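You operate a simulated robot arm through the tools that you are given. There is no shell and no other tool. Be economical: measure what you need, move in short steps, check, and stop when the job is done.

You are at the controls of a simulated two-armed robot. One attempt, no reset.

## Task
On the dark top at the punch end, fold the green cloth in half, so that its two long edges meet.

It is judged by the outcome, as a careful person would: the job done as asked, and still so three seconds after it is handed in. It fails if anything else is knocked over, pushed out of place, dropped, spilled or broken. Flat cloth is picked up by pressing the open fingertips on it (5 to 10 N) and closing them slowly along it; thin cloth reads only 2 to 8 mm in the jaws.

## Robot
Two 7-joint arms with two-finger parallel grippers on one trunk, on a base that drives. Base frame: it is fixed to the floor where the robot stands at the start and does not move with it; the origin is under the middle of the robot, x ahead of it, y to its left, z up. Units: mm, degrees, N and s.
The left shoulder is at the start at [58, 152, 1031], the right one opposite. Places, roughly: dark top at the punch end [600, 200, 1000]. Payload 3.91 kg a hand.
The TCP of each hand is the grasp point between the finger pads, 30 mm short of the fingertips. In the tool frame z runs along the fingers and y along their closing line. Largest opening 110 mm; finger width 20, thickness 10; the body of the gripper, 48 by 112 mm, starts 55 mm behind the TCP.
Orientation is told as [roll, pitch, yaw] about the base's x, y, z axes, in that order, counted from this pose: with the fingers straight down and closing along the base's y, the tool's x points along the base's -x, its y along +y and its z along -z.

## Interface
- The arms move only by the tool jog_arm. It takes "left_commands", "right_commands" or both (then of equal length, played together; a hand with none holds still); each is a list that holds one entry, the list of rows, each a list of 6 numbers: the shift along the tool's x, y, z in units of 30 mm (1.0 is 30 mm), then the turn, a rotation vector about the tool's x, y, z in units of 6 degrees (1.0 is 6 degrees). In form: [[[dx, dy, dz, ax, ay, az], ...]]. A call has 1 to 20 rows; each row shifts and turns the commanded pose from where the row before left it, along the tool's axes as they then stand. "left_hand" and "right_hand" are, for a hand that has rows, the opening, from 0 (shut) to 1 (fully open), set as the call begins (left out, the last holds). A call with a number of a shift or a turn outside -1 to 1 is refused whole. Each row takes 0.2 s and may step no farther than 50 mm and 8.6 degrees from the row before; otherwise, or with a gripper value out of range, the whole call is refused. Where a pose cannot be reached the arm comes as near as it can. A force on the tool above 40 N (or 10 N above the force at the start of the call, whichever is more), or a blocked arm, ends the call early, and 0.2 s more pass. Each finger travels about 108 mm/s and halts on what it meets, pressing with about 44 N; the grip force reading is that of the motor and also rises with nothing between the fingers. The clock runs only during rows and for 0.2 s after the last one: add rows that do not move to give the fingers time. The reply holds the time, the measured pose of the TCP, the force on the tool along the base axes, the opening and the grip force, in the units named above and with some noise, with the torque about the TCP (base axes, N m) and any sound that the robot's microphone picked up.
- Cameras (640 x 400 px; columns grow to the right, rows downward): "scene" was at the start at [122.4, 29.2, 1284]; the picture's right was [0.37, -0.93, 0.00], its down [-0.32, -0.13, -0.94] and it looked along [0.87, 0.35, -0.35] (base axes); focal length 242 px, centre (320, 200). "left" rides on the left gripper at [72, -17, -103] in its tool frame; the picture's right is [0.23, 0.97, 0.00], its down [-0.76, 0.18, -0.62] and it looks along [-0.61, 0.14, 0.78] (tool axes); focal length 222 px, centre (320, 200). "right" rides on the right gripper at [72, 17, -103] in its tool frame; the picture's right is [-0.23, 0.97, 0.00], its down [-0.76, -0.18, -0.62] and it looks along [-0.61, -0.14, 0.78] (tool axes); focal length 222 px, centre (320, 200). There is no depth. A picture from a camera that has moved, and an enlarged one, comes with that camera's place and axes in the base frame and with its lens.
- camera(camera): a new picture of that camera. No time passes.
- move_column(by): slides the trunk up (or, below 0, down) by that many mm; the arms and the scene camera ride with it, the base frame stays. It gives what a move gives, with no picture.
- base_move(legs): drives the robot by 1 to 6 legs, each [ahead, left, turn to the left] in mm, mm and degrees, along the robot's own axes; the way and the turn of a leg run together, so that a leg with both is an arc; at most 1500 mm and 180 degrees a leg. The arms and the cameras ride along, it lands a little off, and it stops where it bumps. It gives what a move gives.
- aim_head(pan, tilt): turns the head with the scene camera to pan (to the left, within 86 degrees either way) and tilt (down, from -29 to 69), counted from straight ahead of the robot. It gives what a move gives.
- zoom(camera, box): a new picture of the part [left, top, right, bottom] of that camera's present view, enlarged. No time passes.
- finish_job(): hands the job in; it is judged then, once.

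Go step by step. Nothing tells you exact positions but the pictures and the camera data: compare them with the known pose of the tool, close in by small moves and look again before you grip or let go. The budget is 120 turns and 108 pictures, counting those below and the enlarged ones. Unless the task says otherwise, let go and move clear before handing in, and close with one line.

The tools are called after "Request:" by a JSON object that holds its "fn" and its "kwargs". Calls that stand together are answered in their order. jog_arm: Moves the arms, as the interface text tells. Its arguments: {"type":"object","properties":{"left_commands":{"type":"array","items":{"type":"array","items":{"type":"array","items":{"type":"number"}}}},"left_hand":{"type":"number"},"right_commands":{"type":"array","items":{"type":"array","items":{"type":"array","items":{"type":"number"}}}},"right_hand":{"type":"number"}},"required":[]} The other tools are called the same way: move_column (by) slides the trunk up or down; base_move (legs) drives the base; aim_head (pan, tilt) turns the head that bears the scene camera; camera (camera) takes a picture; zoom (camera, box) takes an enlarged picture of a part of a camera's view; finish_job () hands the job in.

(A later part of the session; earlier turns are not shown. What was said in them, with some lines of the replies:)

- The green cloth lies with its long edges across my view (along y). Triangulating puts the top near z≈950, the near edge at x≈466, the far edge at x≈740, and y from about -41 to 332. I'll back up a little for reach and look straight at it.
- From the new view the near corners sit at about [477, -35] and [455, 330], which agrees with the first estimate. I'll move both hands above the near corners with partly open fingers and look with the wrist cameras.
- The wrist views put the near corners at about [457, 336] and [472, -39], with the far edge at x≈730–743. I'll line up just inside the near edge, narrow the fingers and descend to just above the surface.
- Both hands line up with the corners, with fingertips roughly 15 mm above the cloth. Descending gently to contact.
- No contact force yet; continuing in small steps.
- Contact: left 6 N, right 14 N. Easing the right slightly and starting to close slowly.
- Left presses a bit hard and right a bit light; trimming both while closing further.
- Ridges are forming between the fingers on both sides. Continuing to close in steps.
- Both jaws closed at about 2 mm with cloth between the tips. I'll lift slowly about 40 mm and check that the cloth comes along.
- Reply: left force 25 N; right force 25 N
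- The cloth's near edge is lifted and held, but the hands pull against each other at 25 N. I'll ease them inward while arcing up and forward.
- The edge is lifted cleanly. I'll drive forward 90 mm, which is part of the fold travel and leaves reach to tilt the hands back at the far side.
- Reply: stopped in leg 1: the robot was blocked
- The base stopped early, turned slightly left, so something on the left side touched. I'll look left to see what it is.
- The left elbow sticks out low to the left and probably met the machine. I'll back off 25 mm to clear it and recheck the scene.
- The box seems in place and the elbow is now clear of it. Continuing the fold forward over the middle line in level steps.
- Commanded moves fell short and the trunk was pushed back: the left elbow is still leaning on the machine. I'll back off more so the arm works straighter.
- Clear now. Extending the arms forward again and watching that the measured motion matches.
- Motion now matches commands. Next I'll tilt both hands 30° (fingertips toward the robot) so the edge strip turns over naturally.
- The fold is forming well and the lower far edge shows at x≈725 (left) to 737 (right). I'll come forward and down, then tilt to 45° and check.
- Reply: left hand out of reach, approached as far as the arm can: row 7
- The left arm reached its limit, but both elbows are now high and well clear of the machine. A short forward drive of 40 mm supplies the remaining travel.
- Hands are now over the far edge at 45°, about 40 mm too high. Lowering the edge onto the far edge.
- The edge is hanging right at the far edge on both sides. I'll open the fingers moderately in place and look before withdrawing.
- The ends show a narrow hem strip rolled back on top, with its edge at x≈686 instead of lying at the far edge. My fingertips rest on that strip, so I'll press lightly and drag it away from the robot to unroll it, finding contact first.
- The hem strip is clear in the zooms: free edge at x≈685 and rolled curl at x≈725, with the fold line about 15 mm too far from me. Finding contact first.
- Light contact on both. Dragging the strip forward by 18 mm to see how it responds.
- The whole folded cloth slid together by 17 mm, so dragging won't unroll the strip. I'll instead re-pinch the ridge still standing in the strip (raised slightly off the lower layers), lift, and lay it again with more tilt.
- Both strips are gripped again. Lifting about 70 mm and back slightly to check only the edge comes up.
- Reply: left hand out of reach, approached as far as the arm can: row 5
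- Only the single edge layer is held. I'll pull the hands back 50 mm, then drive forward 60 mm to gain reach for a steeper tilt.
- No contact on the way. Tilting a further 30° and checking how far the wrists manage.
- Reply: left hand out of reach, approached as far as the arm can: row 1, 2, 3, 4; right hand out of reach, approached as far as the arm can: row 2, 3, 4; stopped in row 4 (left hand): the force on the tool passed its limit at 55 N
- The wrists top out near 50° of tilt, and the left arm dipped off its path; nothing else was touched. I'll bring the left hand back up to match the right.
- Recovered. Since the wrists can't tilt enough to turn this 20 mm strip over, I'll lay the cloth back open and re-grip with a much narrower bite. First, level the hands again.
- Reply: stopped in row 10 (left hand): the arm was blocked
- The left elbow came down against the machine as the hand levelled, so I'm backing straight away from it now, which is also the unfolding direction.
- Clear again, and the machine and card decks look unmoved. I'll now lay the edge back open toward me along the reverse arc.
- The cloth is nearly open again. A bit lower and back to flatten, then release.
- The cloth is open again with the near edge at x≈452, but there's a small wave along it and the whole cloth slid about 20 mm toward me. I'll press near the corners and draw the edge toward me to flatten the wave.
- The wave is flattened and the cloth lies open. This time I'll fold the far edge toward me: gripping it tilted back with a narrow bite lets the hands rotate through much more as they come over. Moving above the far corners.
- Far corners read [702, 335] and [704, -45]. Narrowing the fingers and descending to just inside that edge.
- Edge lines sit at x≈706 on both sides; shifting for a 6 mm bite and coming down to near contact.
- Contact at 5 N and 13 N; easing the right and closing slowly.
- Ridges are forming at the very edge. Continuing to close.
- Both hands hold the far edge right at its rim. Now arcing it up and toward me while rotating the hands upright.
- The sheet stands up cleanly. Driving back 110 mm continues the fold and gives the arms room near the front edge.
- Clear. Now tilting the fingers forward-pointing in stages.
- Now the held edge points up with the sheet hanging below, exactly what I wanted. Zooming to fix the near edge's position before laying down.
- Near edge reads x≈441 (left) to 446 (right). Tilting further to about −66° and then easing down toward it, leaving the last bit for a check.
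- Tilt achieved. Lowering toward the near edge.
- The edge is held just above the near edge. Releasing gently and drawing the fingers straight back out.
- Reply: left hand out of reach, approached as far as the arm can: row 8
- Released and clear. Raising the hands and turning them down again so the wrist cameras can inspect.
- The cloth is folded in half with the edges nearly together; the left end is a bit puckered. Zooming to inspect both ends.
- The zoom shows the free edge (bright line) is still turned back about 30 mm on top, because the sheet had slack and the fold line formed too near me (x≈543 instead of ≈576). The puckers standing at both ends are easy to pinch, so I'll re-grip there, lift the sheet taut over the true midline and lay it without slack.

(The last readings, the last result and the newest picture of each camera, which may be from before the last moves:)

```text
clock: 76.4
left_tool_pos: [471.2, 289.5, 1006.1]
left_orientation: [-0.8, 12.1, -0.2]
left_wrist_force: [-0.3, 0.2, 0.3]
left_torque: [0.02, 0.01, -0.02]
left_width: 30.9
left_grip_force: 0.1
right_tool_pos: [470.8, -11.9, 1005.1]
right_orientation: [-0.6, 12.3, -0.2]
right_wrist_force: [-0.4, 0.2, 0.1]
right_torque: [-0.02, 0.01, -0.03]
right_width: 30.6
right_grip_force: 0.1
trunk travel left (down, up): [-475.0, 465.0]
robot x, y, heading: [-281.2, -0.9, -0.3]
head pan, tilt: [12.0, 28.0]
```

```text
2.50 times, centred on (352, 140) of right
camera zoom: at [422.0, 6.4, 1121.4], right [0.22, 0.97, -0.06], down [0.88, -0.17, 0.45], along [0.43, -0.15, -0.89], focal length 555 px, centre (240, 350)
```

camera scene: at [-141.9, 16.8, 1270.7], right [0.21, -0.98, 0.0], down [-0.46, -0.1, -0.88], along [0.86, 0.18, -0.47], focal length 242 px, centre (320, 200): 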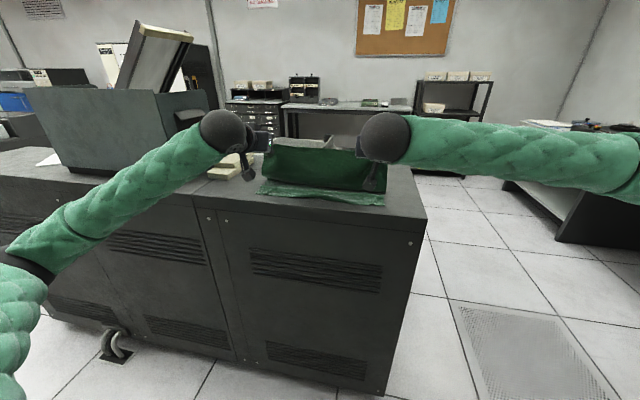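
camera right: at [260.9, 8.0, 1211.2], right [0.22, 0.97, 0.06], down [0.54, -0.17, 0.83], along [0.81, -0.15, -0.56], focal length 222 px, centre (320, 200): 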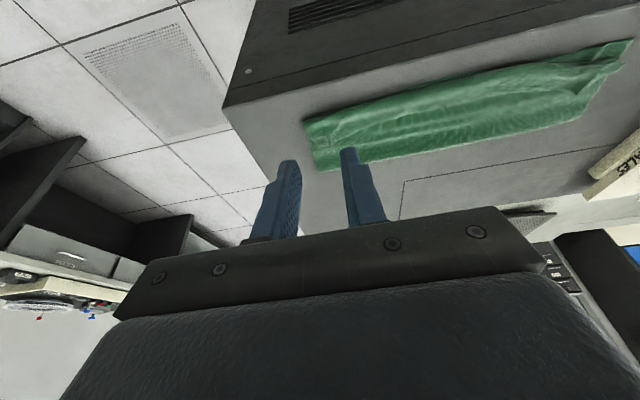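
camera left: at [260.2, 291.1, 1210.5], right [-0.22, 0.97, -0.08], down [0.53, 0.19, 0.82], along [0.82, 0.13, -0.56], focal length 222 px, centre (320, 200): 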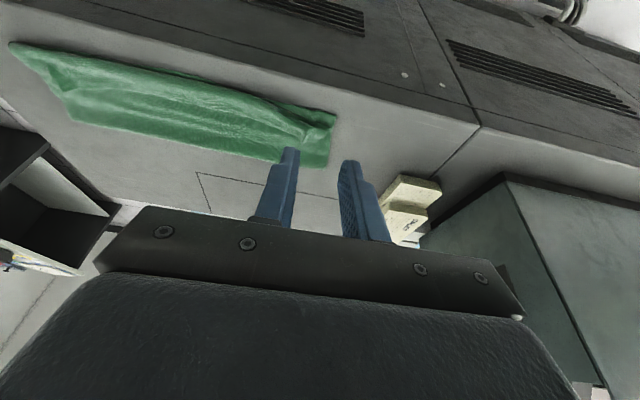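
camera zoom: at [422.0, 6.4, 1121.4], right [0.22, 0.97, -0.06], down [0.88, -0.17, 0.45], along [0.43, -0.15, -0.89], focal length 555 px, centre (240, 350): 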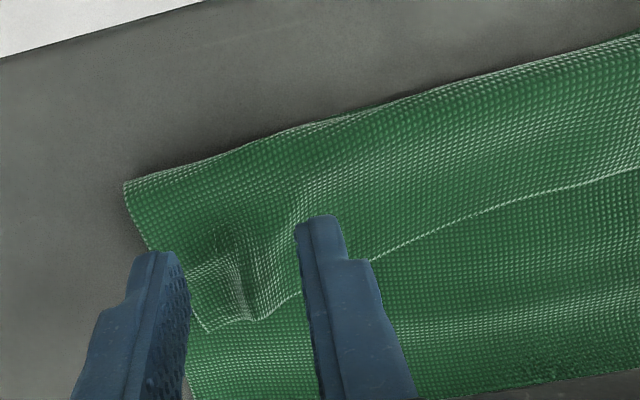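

The fingers straddle the puckers nicely at both ends. Lowering until the first touch.

Request:
{"fn": "jog_arm", "kwargs": {"left_commands": [[[-0.1, 0.07, 0.12, 0, 0, 0], [-0.09, 0.06, 0.11, 0, 0, 0], [-0.01, 0, 0.07, 0, 0, 0], [0, 0, 0, 0, 0, 0]]], "right_commands": [[[-0.11, -0.03, 0.12, 0, 0, 0], [-0.1, -0.03, 0.11, 0, 0, 0], [-0.01, 0, 0.07, 0, 0, 0], [0, 0, 0, 0, 0, 0]]]}}

Request:
{"fn": "jog_arm", "kwargs": {"left_commands": [[[-0.014, 0, 0.065, 0, 0, 0], [0, 0, 0, 0, 0, 0]]], "right_commands": [[[-0.014, 0, 0.065, 0, 0, 0], [0, 0, 0, 0, 0, 0]]]}}

```text
clock: 77.4
left_tool_pos: [475.9, 294.5, 994.2]
left_orientation: [-0.7, 12.2, -0.2]
left_wrist_force: [0.4, -0.2, 0.0]
left_torque: [0.04, 0.01, -0.01]
left_width: 31.0
left_grip_force: 0.1
right_tool_pos: [478.1, -14.0, 992.3]
right_orientation: [-0.6, 12.3, -0.2]
right_wrist_force: [-0.5, 0.6, 0.5]
right_torque: [0.02, 0.0, 0.03]
right_width: 30.9
right_grip_force: 0.1
trunk travel left (down, up): [-475.0, 465.0]
robot x, y, heading: [-284.3, -3.1, 0.1]
head pan, tilt: [12.0, 28.0]
```

```text
clock: 78.0
left_tool_pos: [476.2, 294.9, 992.4]
left_orientation: [-0.8, 12.0, -0.2]
left_wrist_force: [-0.4, -0.1, 0.5]
left_torque: [0.01, 0.03, 0.01]
left_width: 30.4
left_grip_force: 0.0
right_tool_pos: [477.6, -13.5, 990.8]
right_orientation: [-0.6, 12.4, -0.2]
right_wrist_force: [0.2, 0.5, -0.2]
right_torque: [-0.02, 0.06, 0.0]
right_width: 31.1
right_grip_force: 0.1
trunk travel left (down, up): [-475.0, 465.0]
robot x, y, heading: [-285.3, -2.0, -0.0]
head pan, tilt: [12.0, 28.0]
```

Request:
{"fn": "jog_arm", "kwargs": {"left_commands": [[[-0.02, 0, 0.1, 0, 0, 0], [0, 0, 0, 0, 0, 0]]], "right_commands": [[[-0.014, 0, 0.065, 0, 0, 0], [0, 0, 0, 0, 0, 0]]]}}

Request:
{"fn": "zoom", "kwargs": {"camera": "left", "box": [160, 60, 416, 220]}}

```text
clock: 78.6
left_tool_pos: [476.7, 294.9, 990.5]
left_orientation: [-0.8, 12.0, -0.3]
left_wrist_force: [0.4, -0.3, 0.7]
left_torque: [0.01, 0.02, -0.01]
left_width: 31.0
left_grip_force: 0.1
right_tool_pos: [478.2, -14.8, 990.4]
right_orientation: [-0.5, 12.4, -0.2]
right_wrist_force: [-0.2, 0.9, 0.4]
right_torque: [0.01, 0.03, -0.02]
right_width: 30.8
right_grip_force: 0.1
trunk travel left (down, up): [-475.0, 465.0]
robot x, y, heading: [-284.6, -1.5, -0.3]
head pan, tilt: [12.0, 28.0]
```

```text
2.50 times, centred on (288, 140) of left
camera zoom: at [428.0, 279.0, 1106.6], right [-0.22, 0.97, 0.04], down [0.88, 0.18, 0.45], along [0.43, 0.13, -0.89], focal length 555 px, centre (400, 350)
```

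zoom: 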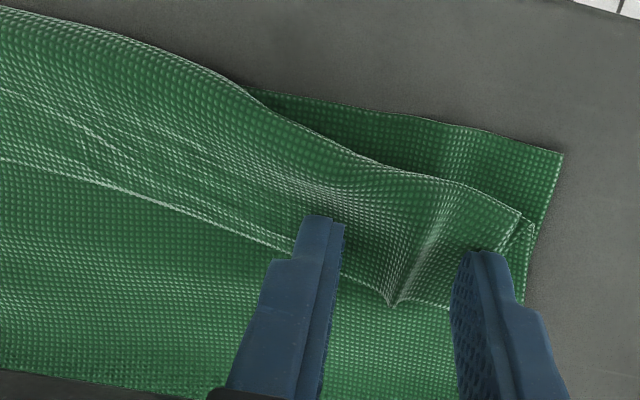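

Request:
{"fn": "jog_arm", "kwargs": {"left_commands": [[[-0.015, 0, 0.07, 0, 0, 0], [0, 0, 0, 0, 0, 0]]], "right_commands": [[[-0.015, 0, 0.07, 0, 0, 0], [0, 0, 0, 0, 0, 0]]], "left_hand": 0.2, "right_hand": 0.2}}

Request:
{"fn": "jog_arm", "kwargs": {"left_commands": [[[0, 0, 0, 0, 0, 0]]], "right_commands": [[[0, 0, 0, 0, 0, 0]]], "left_hand": 0.12, "right_hand": 0.12}}

Request:
{"fn": "jog_arm", "kwargs": {"left_commands": [[[0, 0, 0, 0, 0, 0]]], "right_commands": [[[0, 0, 0, 0, 0, 0]]], "left_hand": 0.06, "right_hand": 0.06}}

Request:
{"fn": "jog_arm", "kwargs": {"left_commands": [[[0, 0, 0, 0, 0, 0], [0, 0, 0, 0, 0, 0], [0, 0, -0.3, 0, 0, 0], [0, 0, -0.5, 0, 0, 0], [0, 0, -0.5, 0, 0, 0], [0, 0, 0, 0, 0, 0]]], "right_commands": [[[0, 0, 0, 0, 0, 0], [0, 0, 0, 0, 0, 0], [0, 0, -0.3, 0, 0, 0], [0, 0, -0.5, 0, 0, 0], [0, 0, -0.5, 0, 0, 0], [0, 0, 0, 0, 0, 0]]], "left_hand": 0, "right_hand": 0}}

Request:
{"fn": "zoom", "kwargs": {"camera": "left", "box": [160, 60, 416, 220]}}

Request:
{"fn": "zoom", "kwargs": {"camera": "right", "box": [224, 60, 480, 220]}}

```text
clock: 79.2
left_tool_pos: [475.7, 293.7, 988.3]
left_orientation: [-0.8, 12.0, -0.2]
left_wrist_force: [0.3, -0.6, 0.0]
left_torque: [0.02, 0.03, 0.01]
left_width: 22.1
left_grip_force: 0.3
right_tool_pos: [476.9, -12.9, 987.4]
right_orientation: [-0.7, 12.4, -0.3]
right_wrist_force: [0.0, 0.6, -0.3]
right_torque: [0.0, 0.0, 0.01]
right_width: 22.1
right_grip_force: 0.0
trunk travel left (down, up): [-475.0, 465.0]
robot x, y, heading: [-284.2, -3.5, 0.0]
head pan, tilt: [12.0, 28.0]
```

```text
clock: 79.6
left_tool_pos: [475.9, 293.3, 990.4]
left_orientation: [-0.8, 12.1, -0.2]
left_wrist_force: [-0.2, 0.1, 0.0]
left_torque: [-0.02, 0.03, -0.02]
left_width: 13.4
left_grip_force: 0.0
right_tool_pos: [477.5, -14.5, 988.4]
right_orientation: [-0.6, 12.4, -0.2]
right_wrist_force: [-0.1, 0.5, -0.1]
right_torque: [0.02, 0.0, -0.02]
right_width: 13.1
right_grip_force: 0.0
trunk travel left (down, up): [-475.0, 465.0]
robot x, y, heading: [-281.9, -0.5, -0.3]
head pan, tilt: [12.0, 28.0]
```

```text
clock: 80.0
left_tool_pos: [475.1, 293.5, 988.6]
left_orientation: [-0.7, 12.2, -0.2]
left_wrist_force: [1.0, 0.8, -0.6]
left_torque: [0.0, -0.01, -0.01]
left_width: 6.5
left_grip_force: 0.1
right_tool_pos: [476.6, -15.3, 986.8]
right_orientation: [-0.6, 12.3, -0.1]
right_wrist_force: [0.0, -0.2, 0.4]
right_torque: [0.02, 0.01, 0.02]
right_width: 6.3
right_grip_force: 0.0
trunk travel left (down, up): [-475.0, 465.0]
robot x, y, heading: [-284.9, -3.4, -0.1]
head pan, tilt: [12.0, 28.0]
```

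```text
clock: 81.4
left_tool_pos: [484.7, 294.6, 1025.6]
left_orientation: [-0.8, 12.2, -0.2]
left_wrist_force: [0.5, -3.0, -0.4]
left_torque: [-0.07, 0.0, 0.0]
left_width: 2.3
left_grip_force: 42.7
right_tool_pos: [484.1, -14.8, 1024.4]
right_orientation: [-0.7, 12.4, -0.3]
right_wrist_force: [-0.2, 2.5, 0.3]
right_torque: [0.1, 0.01, 0.0]
right_width: 2.0
right_grip_force: 41.6
trunk travel left (down, up): [-475.0, 465.0]
robot x, y, heading: [-283.7, -3.5, 0.0]
head pan, tilt: [12.0, 28.0]
```

```text
2.50 times, centred on (288, 140) of left
camera zoom: at [435.7, 279.0, 1141.8], right [-0.22, 0.97, 0.03], down [0.88, 0.18, 0.45], along [0.43, 0.13, -0.89], focal length 555 px, centre (400, 350)
```

zoom: 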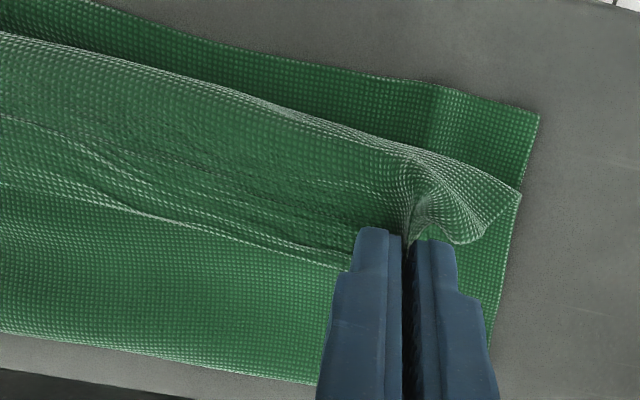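

```text
2.50 times, centred on (352, 140) of right
camera zoom: at [435.6, 4.4, 1142.7], right [0.22, 0.97, -0.06], down [0.88, -0.17, 0.45], along [0.42, -0.15, -0.89], focal length 555 px, centre (240, 350)
```

zoom: 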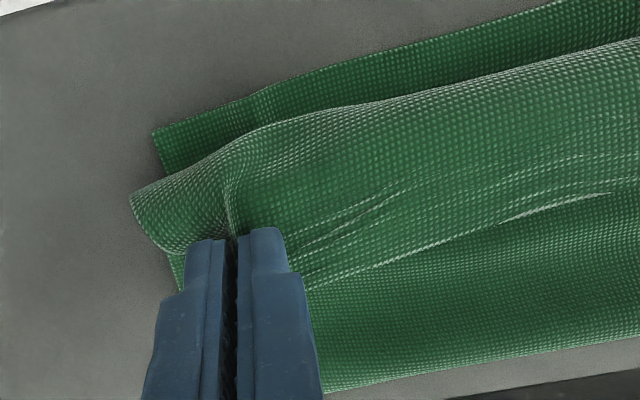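

Both hands now hold only the top edge with a narrow bite. Lifting higher, then driving forward to carry the sheet back past the midline so the lower layer lies flat.

Request:
{"fn": "jog_arm", "kwargs": {"left_commands": [[[0.14, 0.025, -0.65, 0, 0, 0], [0.14, 0.025, -0.65, 0, 0, 0], [0.14, 0.025, -0.65, 0, 0, 0], [0, 0, 0, 0, 0, 0]]], "right_commands": [[[0.14, -0.025, -0.65, 0, 0, 0], [0.14, -0.025, -0.65, 0, 0, 0], [0.14, -0.025, -0.65, 0, 0, 0], [0, 0, 0, 0, 0, 0]]]}}

Request:
{"fn": "base_move", "kwargs": {"legs": [[100, 0, 0]]}}

Request:
{"fn": "zoom", "kwargs": {"camera": "scene", "box": [200, 110, 424, 250]}}

```text
clock: 82.4
left_tool_pos: [485.8, 297.2, 1085.1]
left_orientation: [-0.7, 12.2, -0.2]
left_wrist_force: [-0.1, -5.8, 0.6]
left_torque: [-0.16, 0.0, 0.05]
left_width: 2.4
left_grip_force: 42.5
right_tool_pos: [484.5, -16.2, 1084.0]
right_orientation: [-0.6, 12.4, -0.2]
right_wrist_force: [-0.2, 6.2, -0.7]
right_torque: [0.17, 0.0, 0.03]
right_width: 2.0
right_grip_force: 41.7
trunk travel left (down, up): [-475.0, 465.0]
robot x, y, heading: [-288.5, -1.6, -0.2]
head pan, tilt: [12.0, 28.0]
```

```text
clock: 83.6
left_tool_pos: [585.1, 297.2, 1084.3]
left_orientation: [-0.7, 12.2, -0.2]
left_wrist_force: [-0.2, -6.5, -0.2]
left_torque: [-0.19, 0.01, 0.07]
left_width: 2.6
left_grip_force: 42.5
right_tool_pos: [585.8, -16.4, 1083.4]
right_orientation: [-0.6, 12.4, -0.1]
right_wrist_force: [0.4, 6.1, -1.4]
right_torque: [0.19, 0.06, -0.05]
right_width: 1.9
right_grip_force: 41.9
trunk travel left (down, up): [-475.0, 465.0]
robot x, y, heading: [-180.3, 1.2, -0.2]
head pan, tilt: [12.0, 28.0]
```

```text
2.86 times, centred on (312, 180) of scene
camera zoom: at [-40.3, 17.0, 1270.5], right [0.21, -0.98, 0.0], down [-0.46, -0.1, -0.88], along [0.86, 0.18, -0.47], focal length 690 px, centre (343, 257)
```

zoom: 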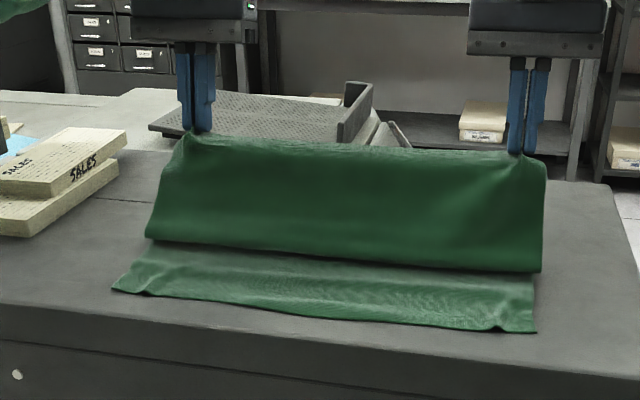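

The sheet is up cleanly with the near edge at x≈438–445. Carrying it further back past the midline so the bulge at the base rolls out.

Request:
{"fn": "jog_arm", "kwargs": {"left_commands": [[[-0.68, 0, -0.14, 0, 0, 0], [-0.68, 0, -0.14, 0, 0, 0], [-0.68, 0, -0.14, 0, 0, 0], [-0.68, 0, -0.14, 0, 0, 0], [-0.68, 0, -0.14, 0, 0, 0], [0, 0, 0, 0, 0, 0]]], "right_commands": [[[-0.68, 0, -0.14, 0, 0, 0], [-0.68, 0, -0.14, 0, 0, 0], [-0.68, 0, -0.14, 0, 0, 0], [-0.68, 0, -0.14, 0, 0, 0], [-0.68, 0, -0.14, 0, 0, 0], [0, 0, 0, 0, 0, 0]]]}}

Request:
{"fn": "zoom", "kwargs": {"camera": "scene", "box": [200, 110, 424, 250]}}

```text
clock: 85.0
left_tool_pos: [687.7, 297.4, 1084.4]
left_orientation: [-0.7, 12.1, -0.2]
left_wrist_force: [-0.1, -5.6, -0.6]
left_torque: [-0.19, -0.01, 0.05]
left_width: 2.3
left_grip_force: 42.8
right_tool_pos: [690.2, -15.2, 1082.9]
right_orientation: [-0.6, 12.3, -0.1]
right_wrist_force: [-0.1, 4.4, 0.6]
right_torque: [0.17, -0.01, -0.04]
right_width: 1.9
right_grip_force: 42.0
trunk travel left (down, up): [-475.0, 465.0]
robot x, y, heading: [-184.0, 0.7, -0.2]
head pan, tilt: [12.0, 28.0]
```

```text
2.86 times, centred on (312, 180) of scene
camera zoom: at [-42.0, 16.9, 1270.7], right [0.21, -0.98, 0.0], down [-0.46, -0.1, -0.88], along [0.86, 0.18, -0.47], focal length 690 px, centre (343, 257)
```

zoom: 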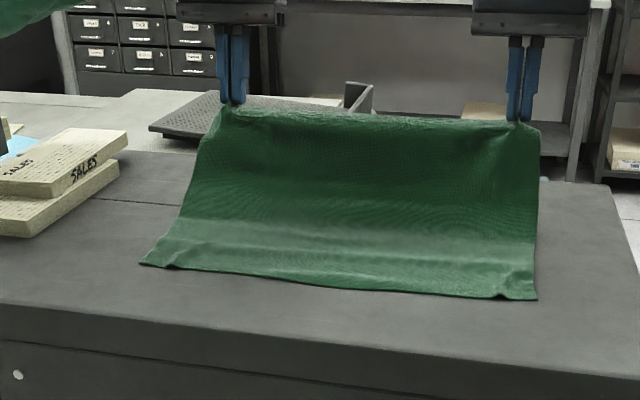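

The cloth slid about 50 mm with me when it went taut (near edge now x≈484 left, 500 right), and it lies flat underneath. Now I'll stand the sheet up over the new midline (x≈618 left, 634 right).

Request:
{"fn": "jog_arm", "kwargs": {"left_commands": [[[0.6, 0, -0.11, 0, -0.5, 0], [0.6, 0, -0.11, 0, -0.5, 0], [0.6, 0, -0.11, 0, -0.5, 0], [0.6, 0, -0.11, 0, -0.5, 0], [0, 0, 0, 0, 0, 0]]], "right_commands": [[[0.48, 0, -0.125, 0, -0.5, 0], [0.48, 0, -0.125, 0, -0.5, 0], [0.48, 0, -0.125, 0, -0.5, 0], [0.48, 0, -0.125, 0, -0.5, 0], [0, 0, 0, 0, 0, 0]]]}}

Request:
{"fn": "zoom", "kwargs": {"camera": "scene", "box": [200, 110, 424, 250]}}

```text
clock: 86.2
left_tool_pos: [619.0, 298.0, 1105.2]
left_orientation: [-0.6, 0.2, 0.0]
left_wrist_force: [0.7, -5.8, 0.0]
left_torque: [-0.19, 0.0, 0.01]
left_width: 2.4
left_grip_force: 41.9
right_tool_pos: [634.8, -17.2, 1106.0]
right_orientation: [-0.7, 0.4, 0.0]
right_wrist_force: [-1.5, 6.5, -0.6]
right_torque: [0.15, 0.04, 0.04]
right_width: 2.1
right_grip_force: 41.9
trunk travel left (down, up): [-475.0, 465.0]
robot x, y, heading: [-183.1, -0.3, -0.4]
head pan, tilt: [12.0, 28.0]
```

```text
2.86 times, centred on (312, 180) of scene
camera zoom: at [-40.9, 16.9, 1270.5], right [0.21, -0.98, 0.0], down [-0.46, -0.1, -0.88], along [0.86, 0.18, -0.47], focal length 690 px, centre (343, 257)
```

zoom: 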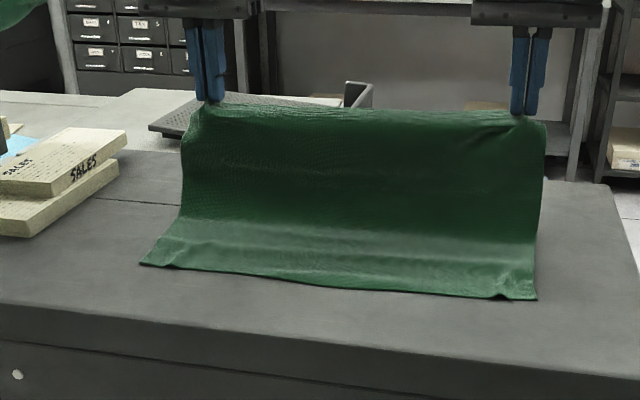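

The sheet stands over the midline with the lower half flat. Lowering slightly for slack, then a short drive back as part of the lay-down.

Request:
{"fn": "jog_arm", "kwargs": {"left_commands": [[[0.1, 0, 0.33, 0, 0, 0], [0.1, 0, 0.33, 0, 0, 0], [0, 0, 0, 0, 0, 0]]], "right_commands": [[[0.1, 0, 0.33, 0, 0, 0], [0.1, 0, 0.33, 0, 0, 0], [0, 0, 0, 0, 0, 0]]]}}

Request:
{"fn": "base_move", "kwargs": {"legs": [[-45, 0, 0]]}}

```text
clock: 87.0
left_tool_pos: [613.4, 297.4, 1085.2]
left_orientation: [-0.7, 0.1, 0.0]
left_wrist_force: [0.6, -5.7, 0.6]
left_torque: [-0.18, 0.0, 0.02]
left_width: 2.4
left_grip_force: 42.1
right_tool_pos: [627.7, -16.9, 1085.5]
right_orientation: [-0.6, 0.4, 0.0]
right_wrist_force: [-0.5, 7.1, -0.6]
right_torque: [0.21, 0.01, 0.03]
right_width: 2.2
right_grip_force: 41.5
trunk travel left (down, up): [-475.0, 465.0]
robot x, y, heading: [-185.7, 0.3, -0.0]
head pan, tilt: [12.0, 28.0]
```

```text
clock: 87.9
left_tool_pos: [564.0, 296.7, 1089.0]
left_orientation: [-0.7, 0.0, 0.0]
left_wrist_force: [0.0, -5.7, 0.9]
left_torque: [-0.21, -0.08, -0.03]
left_width: 2.2
left_grip_force: 42.3
right_tool_pos: [577.6, -15.2, 1088.8]
right_orientation: [-0.7, 0.3, 0.0]
right_wrist_force: [-0.7, 6.5, -0.3]
right_torque: [0.21, 0.0, 0.02]
right_width: 1.9
right_grip_force: 41.7
trunk travel left (down, up): [-475.0, 465.0]
robot x, y, heading: [-229.2, 1.3, -0.2]
head pan, tilt: [12.0, 28.0]
```

Request:
{"fn": "jog_arm", "kwargs": {"left_commands": [[[0.144, 0, 0.024, 0, -1, 0], [0.144, 0, 0.024, 0, -1, 0], [0.144, 0, 0.024, 0, -1, 0], [0.144, 0, 0.024, 0, -1, 0], [0.144, 0, 0.024, 0, -1, 0], [0.51, 0, 0.015, 0, -0.85, 0], [0.51, 0, 0.015, 0, -0.85, 0], [0.51, 0, 0.015, 0, -0.85, 0], [0.51, 0, 0.015, 0, -0.85, 0], [0, 0, 0, 0, 0, 0]]], "right_commands": [[[0.144, 0, 0.024, 0, -1, 0], [0.144, 0, 0.024, 0, -1, 0], [0.144, 0, 0.024, 0, -1, 0], [0.144, 0, 0.024, 0, -1, 0], [0.144, 0, 0.024, 0, -1, 0], [0.51, 0, 0.015, 0, -0.85, 0], [0.51, 0, 0.015, 0, -0.85, 0], [0.51, 0, 0.015, 0, -0.85, 0], [0.51, 0, 0.015, 0, -0.85, 0], [0, 0, 0, 0, 0, 0]]]}}

Request:
{"fn": "zoom", "kwargs": {"camera": "scene", "box": [210, 110, 402, 230]}}

```text
clock: 90.1
left_tool_pos: [498.3, 296.2, 1039.6]
left_orientation: [-1.2, -50.5, 0.9]
left_wrist_force: [2.0, -5.3, 0.3]
left_torque: [-0.1, 0.0, -0.15]
left_width: 2.6
left_grip_force: 42.1
right_tool_pos: [514.1, -16.8, 1041.3]
right_orientation: [-0.8, -50.2, 0.7]
right_wrist_force: [-0.3, 4.8, -0.8]
right_torque: [0.11, 0.03, 0.11]
right_width: 2.0
right_grip_force: 42.0
trunk travel left (down, up): [-475.0, 465.0]
robot x, y, heading: [-225.9, 3.2, -0.3]
head pan, tilt: [12.0, 28.0]
```

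```text
3.33 times, centred on (306, 170) of scene
camera zoom: at [-87.4, 17.0, 1270.7], right [0.21, -0.98, 0.0], down [-0.46, -0.1, -0.88], along [0.86, 0.18, -0.47], focal length 806 px, centre (367, 300)
```

zoom: 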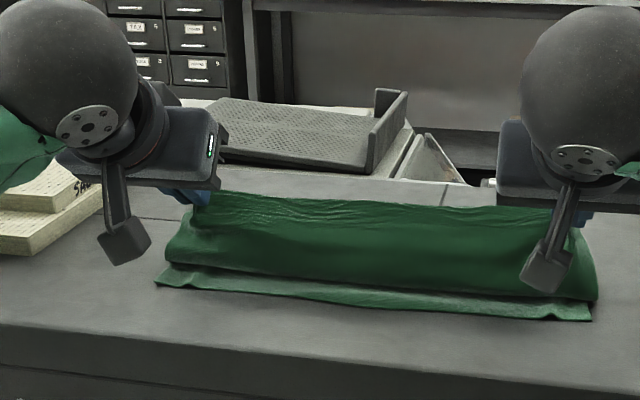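

The near edge hasn't moved (487 left, 500 right), but I see the cause of the extra length: holding the sheet high while moving toward me peels the lower layer up. I'll go back to upright over the midline, then descend along a 45° line so the sheet lays down without peeling.

Request:
{"fn": "jog_arm", "kwargs": {"left_commands": [[[-0.59, 0, 0.2, 0, 0, 0], [-0.59, 0, 0.2, 0, 0, 0], [-0.59, 0, 0.2, 0, 0, 0], [-0.59, 0, 0.2, 0, 0, 0], [-0.59, 0, 0.2, 0, 0, 0], [-0.62, 0, 0.25, 0, 0, 0], [0, 0, 0, 0, 0, 0]]], "right_commands": [[[-0.58, 0, 0.2, 0, 0, 0], [-0.58, 0, 0.2, 0, 0, 0], [-0.58, 0, 0.2, 0, 0, 0], [-0.58, 0, 0.2, 0, 0, 0], [-0.58, 0, 0.2, 0, 0, 0], [-0.6, 0, 0.2, 0, 0, 0], [0, 0, 0, 0, 0, 0]]]}}

Request:
{"fn": "zoom", "kwargs": {"camera": "scene", "box": [210, 110, 402, 230]}}

```text
clock: 91.7
left_tool_pos: [596.8, 298.0, 1099.3]
left_orientation: [-1.2, -50.3, 0.9]
left_wrist_force: [-0.4, -5.9, -0.7]
left_torque: [-0.11, 0.0, -0.17]
left_width: 2.4
left_grip_force: 42.9
right_tool_pos: [608.2, -14.9, 1098.1]
right_orientation: [-0.9, -50.1, 0.8]
right_wrist_force: [-0.3, 6.2, 0.0]
right_torque: [0.09, 0.01, 0.13]
right_width: 2.0
right_grip_force: 42.1
trunk travel left (down, up): [-475.0, 465.0]
robot x, y, heading: [-230.6, 1.8, -0.2]
head pan, tilt: [12.0, 28.0]
```

```text
3.33 times, centred on (306, 170) of scene
camera zoom: at [-87.7, 17.3, 1270.7], right [0.21, -0.98, 0.0], down [-0.46, -0.1, -0.88], along [0.86, 0.18, -0.47], focal length 806 px, centre (367, 300)
```

zoom: 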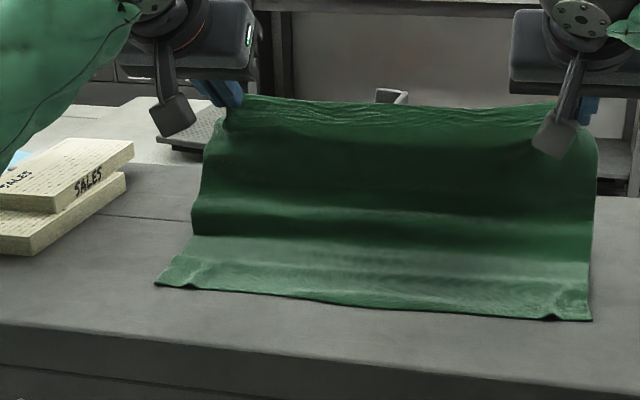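

Request:
{"fn": "jog_arm", "kwargs": {"left_commands": [[[-0.15, 0, 0.49, 0, 0, 0], [-0.15, 0, 0.49, 0, 0, 0], [0, 0, 0, 0, 0, 0], [0.35, 0, -0.36, 0, 0, 0], [0.35, 0, -0.36, 0, 0, 0], [0.65, 0, -0.086, 0, 0, 0], [0.65, 0, -0.086, 0, 0, 0], [0.65, 0, -0.086, 0, 0, 0], [0.65, 0, -0.086, 0, 0, 0], [0, 0, 0, 0, 0, 0]]], "right_commands": [[[-0.15, 0, 0.5, 0, 0, 0], [-0.15, 0, 0.5, 0, 0, 0], [0, 0, 0, 0, 0, 0], [0.35, 0, -0.35, 0, 0, 0], [0.35, 0, -0.35, 0, 0, 0], [0.65, 0, -0.086, 0, 0, 0], [0.65, 0, -0.086, 0, 0, 0], [0.65, 0, -0.086, 0, 0, 0], [0.65, 0, -0.086, 0, 0, 0], [0, 0, 0, 0, 0, 0]]]}}

Request:
{"fn": "zoom", "kwargs": {"camera": "scene", "box": [210, 110, 402, 230]}}

```text
clock: 93.9
left_tool_pos: [536.5, 296.9, 1029.4]
left_orientation: [-1.2, -50.3, 0.9]
left_wrist_force: [0.7, -6.2, 0.7]
left_torque: [-0.12, 0.01, -0.14]
left_width: 2.5
left_grip_force: 42.3
right_tool_pos: [549.8, -16.2, 1030.6]
right_orientation: [-0.9, -50.1, 0.7]
right_wrist_force: [-0.7, 5.3, -0.5]
right_torque: [0.1, 0.0, 0.12]
right_width: 1.7
right_grip_force: 42.0
trunk travel left (down, up): [-475.0, 465.0]
robot x, y, heading: [-227.7, 2.4, 0.0]
head pan, tilt: [12.0, 28.0]
```

```text
3.33 times, centred on (306, 170) of scene
camera zoom: at [-87.3, 17.1, 1270.6], right [0.21, -0.98, 0.0], down [-0.46, -0.1, -0.88], along [0.86, 0.18, -0.47], focal length 806 px, centre (367, 300)
```

zoom: 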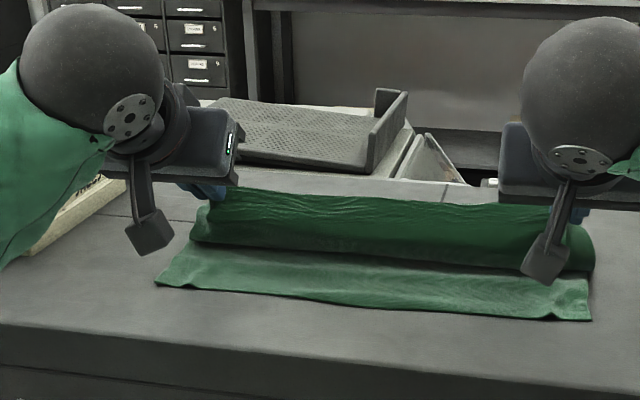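

Now the geometry is right: the laid-down sheet and lower layer share a fold at x≈626. Continuing down to the near edge.

Request:
{"fn": "jog_arm", "kwargs": {"left_commands": [[[0.44, 0, -0.17, 0, -0.45, 0], [0.44, 0, -0.17, 0, -0.45, 0], [0.44, 0, -0.18, 0, -0.45, 0], [0.44, 0, -0.2, 0, -0.45, 0], [0.42, 0, -0.22, 0, -0.45, 0], [0.4, 0, -0.24, 0, -0.4, 0], [0, 0, 0, 0, 0, 0]]], "right_commands": [[[0.45, 0, -0.17, 0, -0.45, 0], [0.45, 0, -0.17, 0, -0.45, 0], [0.45, 0, -0.18, 0, -0.45, 0], [0.45, 0, -0.2, 0, -0.45, 0], [0.43, 0, -0.22, 0, -0.45, 0], [0.41, 0, -0.24, 0, -0.4, 0], [0, 0, 0, 0, 0, 0]]]}}

Request:
{"fn": "zoom", "kwargs": {"camera": "scene", "box": [210, 110, 402, 230]}}

```text
clock: 95.5
left_tool_pos: [465.6, 296.6, 985.8]
left_orientation: [-1.9, -66.2, 1.7]
left_wrist_force: [-0.2, -5.0, 0.0]
left_torque: [-0.06, 0.03, -0.12]
left_width: 2.3
left_grip_force: 42.5
right_tool_pos: [477.9, -15.3, 982.3]
right_orientation: [-1.5, -66.0, 1.3]
right_wrist_force: [-0.3, 5.0, 0.1]
right_torque: [0.07, -0.02, 0.14]
right_width: 1.9
right_grip_force: 41.3
trunk travel left (down, up): [-475.0, 465.0]
robot x, y, heading: [-229.0, -3.0, 0.0]
head pan, tilt: [12.0, 28.0]
```

```text
3.33 times, centred on (306, 170) of scene
camera zoom: at [-87.4, 17.2, 1270.6], right [0.21, -0.98, 0.0], down [-0.46, -0.1, -0.88], along [0.86, 0.18, -0.47], focal length 806 px, centre (367, 300)
```

zoom: 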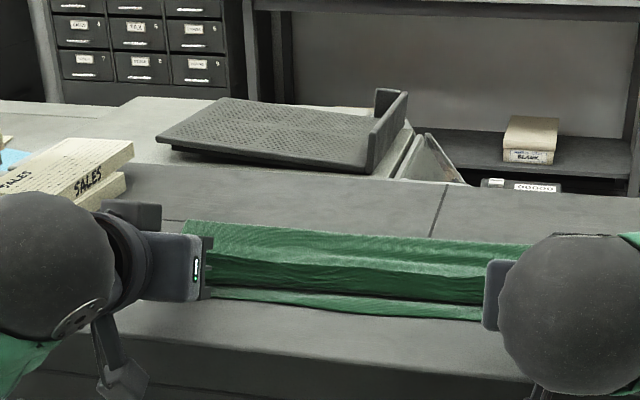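

The edge is standing just above the near edge. Tilting a bit more, pulling slightly toward me and lowering before release.

Request:
{"fn": "jog_arm", "kwargs": {"left_commands": [[[0.2, 0, -0.055, 0, -0.85, 0], [0.19, 0, -0.055, 0, -0.85, 0], [0, 0, 0, 0, 0, 0]]], "right_commands": [[[0.15, 0, -0.055, 0, -0.85, 0], [0.14, 0, -0.055, 0, -0.85, 0], [0, 0, 0, 0, 0, 0]]]}}

Request:
{"fn": "zoom", "kwargs": {"camera": "scene", "box": [240, 160, 384, 250]}}

```text
clock: 96.3
left_tool_pos: [457.4, 295.5, 975.6]
left_orientation: [-3.1, -76.5, 3.1]
left_wrist_force: [0.6, -4.9, -0.2]
left_torque: [-0.01, 0.0, -0.13]
left_width: 2.1
left_grip_force: 42.0
right_tool_pos: [471.7, -16.0, 976.0]
right_orientation: [-2.3, -76.3, 2.3]
right_wrist_force: [0.5, 3.9, -0.1]
right_torque: [0.02, -0.03, 0.16]
right_width: 1.8
right_grip_force: 41.8
trunk travel left (down, up): [-475.0, 465.0]
robot x, y, heading: [-228.4, 0.8, 0.3]
head pan, tilt: [12.0, 28.0]
```

```text
4.44 times, centred on (312, 205) of scene
camera zoom: at [-87.5, 17.0, 1270.7], right [0.21, -0.98, 0.0], down [-0.46, -0.1, -0.88], along [0.86, 0.18, -0.47], focal length 1074 px, centre (356, 178)
```

zoom: 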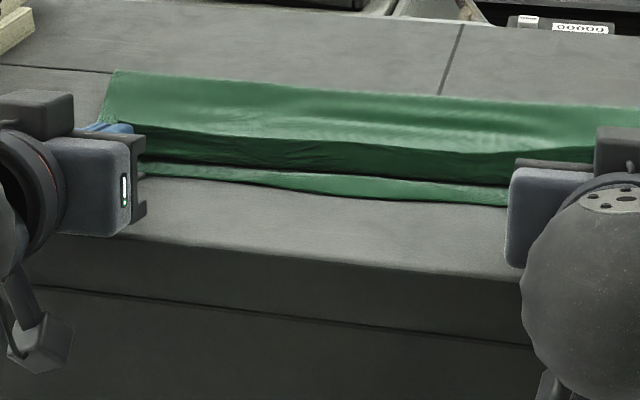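

The edge stands upright with no turned-back strip, and the bend sits about 20 mm behind the near edge. Pulling 15 mm toward me will lean it outward; then release.

Request:
{"fn": "jog_arm", "kwargs": {"left_commands": [[[0.075, 0, -0.24, 0, 0, 0], [0.075, 0, -0.24, 0, 0, 0], [0, 0, 0, 0, 0, 0]]], "right_commands": [[[0.075, 0, -0.24, 0, 0, 0], [0.075, 0, -0.24, 0, 0, 0], [0, 0, 0, 0, 0, 0]]]}}

Request:
{"fn": "jog_arm", "kwargs": {"left_commands": [[[0, 0, 0, 0, 0, 0], [0, 0, 0, 0, 0, 0], [0, 0, 0, 0, 0, 0]]], "right_commands": [[[0, 0, 0, 0, 0, 0], [0, 0, 0, 0, 0, 0], [0, 0, 0, 0, 0, 0]]], "left_hand": 0.15, "right_hand": 0.15}}

Request:
{"fn": "zoom", "kwargs": {"camera": "scene", "box": [240, 160, 384, 250]}}

```text
clock: 97.1
left_tool_pos: [442.4, 296.8, 974.6]
left_orientation: [-3.1, -76.5, 3.1]
left_wrist_force: [-0.7, -6.2, 0.2]
left_torque: [-0.04, 0.02, -0.16]
left_width: 2.4
left_grip_force: 42.4
right_tool_pos: [455.7, -15.7, 976.1]
right_orientation: [-2.4, -76.2, 2.4]
right_wrist_force: [-0.5, 4.1, -0.2]
right_torque: [0.01, 0.0, 0.15]
right_width: 1.8
right_grip_force: 41.8
trunk travel left (down, up): [-475.0, 465.0]
robot x, y, heading: [-229.9, 0.6, 0.1]
head pan, tilt: [12.0, 28.0]
```

```text
clock: 97.9
left_tool_pos: [443.6, 296.8, 975.8]
left_orientation: [-3.3, -76.4, 3.2]
left_wrist_force: [0.6, -0.4, -0.7]
left_torque: [0.02, -0.01, 0.02]
left_width: 16.5
left_grip_force: 0.1
right_tool_pos: [457.4, -17.0, 975.4]
right_orientation: [-2.4, -76.3, 2.3]
right_wrist_force: [0.8, -1.1, -0.3]
right_torque: [0.0, -0.03, 0.01]
right_width: 16.6
right_grip_force: 0.2
trunk travel left (down, up): [-475.0, 465.0]
robot x, y, heading: [-228.5, 0.5, -0.0]
head pan, tilt: [12.0, 28.0]
```

```text
4.44 times, centred on (312, 205) of scene
camera zoom: at [-87.6, 17.2, 1270.7], right [0.21, -0.98, 0.0], down [-0.46, -0.1, -0.88], along [0.86, 0.18, -0.47], focal length 1074 px, centre (356, 178)
```

zoom: 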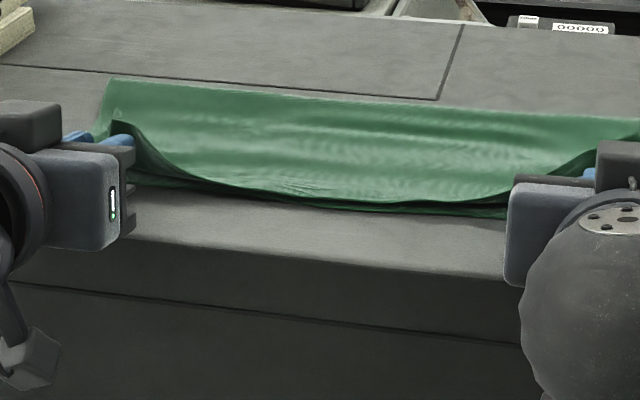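

The middle now lies outward right at the near edge; the ends are just propped on the fingers. Driving straight back slides the fingers out.

Request:
{"fn": "base_move", "kwargs": {"legs": [[-130, 0, 0]]}}

Request:
{"fn": "camera", "kwargs": {"camera": "scene"}}

Request:
{"fn": "zoom", "kwargs": {"camera": "scene", "box": [250, 140, 394, 230]}}

```text
clock: 99.2
left_tool_pos: [311.3, 295.7, 976.6]
left_orientation: [-3.3, -76.5, 3.2]
left_wrist_force: [-0.4, 0.1, 0.7]
left_torque: [-0.01, 0.02, -0.04]
left_width: 16.3
left_grip_force: 0.0
right_tool_pos: [323.7, -16.5, 977.9]
right_orientation: [-2.4, -76.3, 2.5]
right_wrist_force: [0.5, -0.1, -0.2]
right_torque: [0.01, -0.01, 0.02]
right_width: 16.5
right_grip_force: 0.0
trunk travel left (down, up): [-475.0, 465.0]
robot x, y, heading: [-356.6, 2.1, -0.0]
head pan, tilt: [12.0, 28.0]
```

```text
9 pictures are left
camera scene: at [-219.2, 17.3, 1271.0], right [0.21, -0.98, 0.0], down [-0.46, -0.1, -0.88], along [0.86, 0.18, -0.47], focal length 242 px, centre (320, 200)
```

scene: 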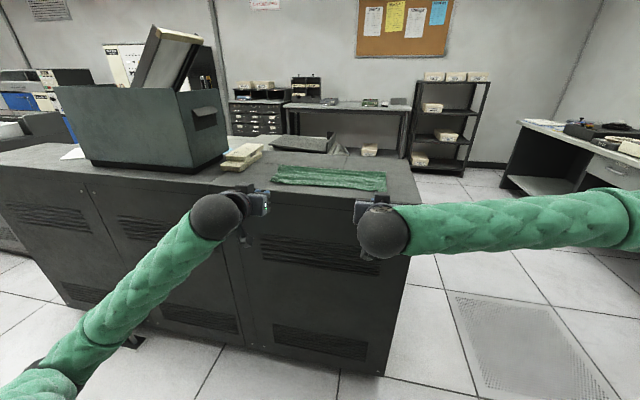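

```text
4.44 times, centred on (322, 185) of scene
camera zoom: at [-219.2, 17.3, 1271.0], right [0.21, -0.98, 0.0], down [-0.46, -0.1, -0.88], along [0.86, 0.18, -0.47], focal length 1074 px, centre (311, 267)
```

zoom: 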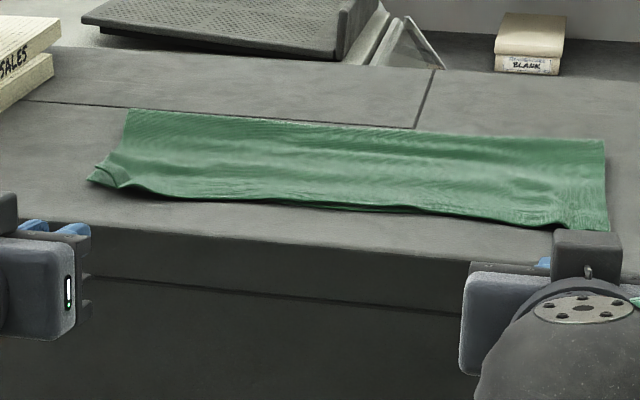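

That's a proper fold now. I'll raise the hands clear and inspect the near edges from above.

Request:
{"fn": "jog_arm", "kwargs": {"left_commands": [[[-0.81, 0, -0.2, 0, 0, 0], [-0.81, 0, -0.2, 0, 0, 0], [-0.81, 0, -0.2, 0, 0, 0], [-0.81, 0, -0.2, 0, 0, 0], [-0.81, 0, -0.2, 0, 0, 0], [-0.81, 0, -0.2, 0, 0, 0], [0, 0, 0, 0, 1, 0], [0, 0, 0, 0, 1, 0], [0, 0, 0, 0, 1, 0], [0, 0, 0, 0, 1, 0], [0, 0, 0, 0, 1, 0], [-0.6, 0, 0, 0, 1, 0], [-0.6, 0, 0, 0, 1, 0], [-0.6, 0, 0, 0, 1, 0], [-0.6, 0, 0, 0, 1, 0], [-0.6, 0, 0, 0, 1, 0], [-0.6, 0, 0, 0, 0, 0], [0, 0, 0, 0, 0, 0]]], "right_commands": [[[-0.81, 0, -0.2, 0, 0, 0], [-0.81, 0, -0.2, 0, 0, 0], [-0.81, 0, -0.2, 0, 0, 0], [-0.81, 0, -0.2, 0, 0, 0], [-0.81, 0, -0.2, 0, 0, 0], [-0.81, 0, -0.2, 0, 0, 0], [0, 0, 0, 0, 1, 0], [0, 0, 0, 0, 1, 0], [0, 0, 0, 0, 1, 0], [0, 0, 0, 0, 1, 0], [0, 0, 0, 0, 1, 0], [-0.6, 0, 0, 0, 1, 0], [-0.6, 0, 0, 0, 1, 0], [-0.6, 0, 0, 0, 1, 0], [-0.6, 0, 0, 0, 1, 0], [-0.6, 0, 0, 0, 1, 0], [-0.6, 0, 0, 0, 0, 0], [0, 0, 0, 0, 0, 0]]]}}

Request:
{"fn": "zoom", "kwargs": {"camera": "left", "box": [90, 40, 378, 220]}}

Request:
{"fn": "zoom", "kwargs": {"camera": "right", "box": [262, 40, 550, 220]}}

```text
clock: 103.0
left_tool_pos: [403.7, 301.3, 1180.6]
left_orientation: [-0.8, -16.4, 0.2]
left_wrist_force: [0.7, -0.3, 0.4]
left_torque: [0.0, 0.01, 0.02]
left_width: 16.4
left_grip_force: 0.0
right_tool_pos: [416.2, -12.9, 1182.3]
right_orientation: [-0.6, -16.2, 0.2]
right_wrist_force: [0.9, -0.4, 0.4]
right_torque: [0.0, 0.0, 0.01]
right_width: 16.6
right_grip_force: 0.0
trunk travel left (down, up): [-475.0, 465.0]
robot x, y, heading: [-355.5, -3.0, -0.3]
head pan, tilt: [12.0, 28.0]
```

```text
2.22 times, centred on (234, 130) of left
camera zoom: at [304.8, 283.6, 1260.0], right [-0.22, 0.97, -0.08], down [0.55, 0.19, 0.81], along [0.8, 0.13, -0.58], focal length 494 px, centre (511, 356)
```

zoom: 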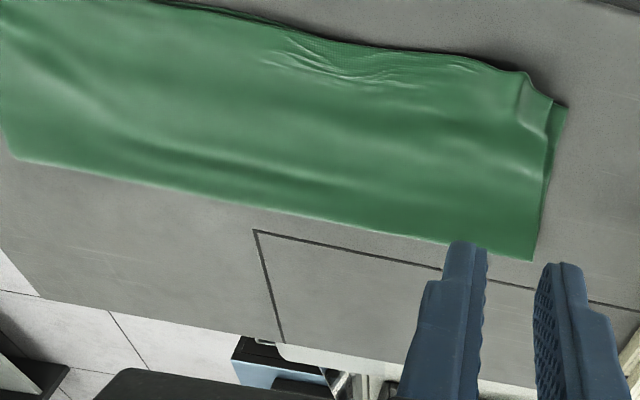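

```text
2.22 times, centred on (406, 130) of right
camera zoom: at [317.4, 4.0, 1262.3], right [0.22, 0.97, 0.05], down [0.56, -0.17, 0.81], along [0.8, -0.15, -0.58], focal length 494 px, centre (129, 356)
```

zoom: 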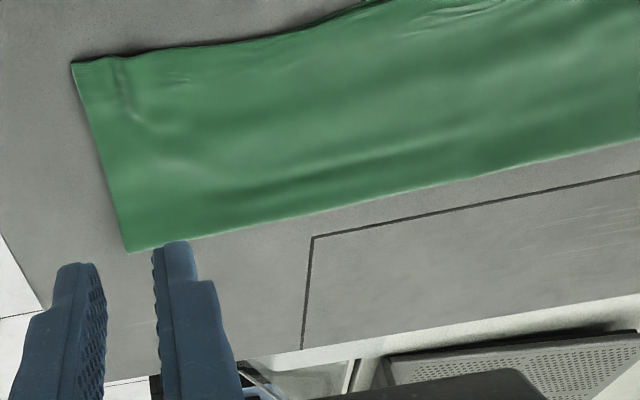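

The cloth is folded in half: the long edges meet along the near side, and only a sliver of the lower left corner shows. The hands are empty and well clear, and I see nothing else out of place, so I'm handing it in.

Request:
{"fn": "finish_job", "kwargs": {}}

```text
The job is handed in.
```

I folded the green cloth in half on the dark top and handed it in. Its long edges meet to within a few millimetres, except at the left end, where about 10 mm of the lower corner shows. The folded cloth lies about 45 mm farther from the robot than where its near edge first was. The left elbow leaned on the machine next to the cloth a few times while I was working. In the pictures neither the machine nor the card decks look moved.
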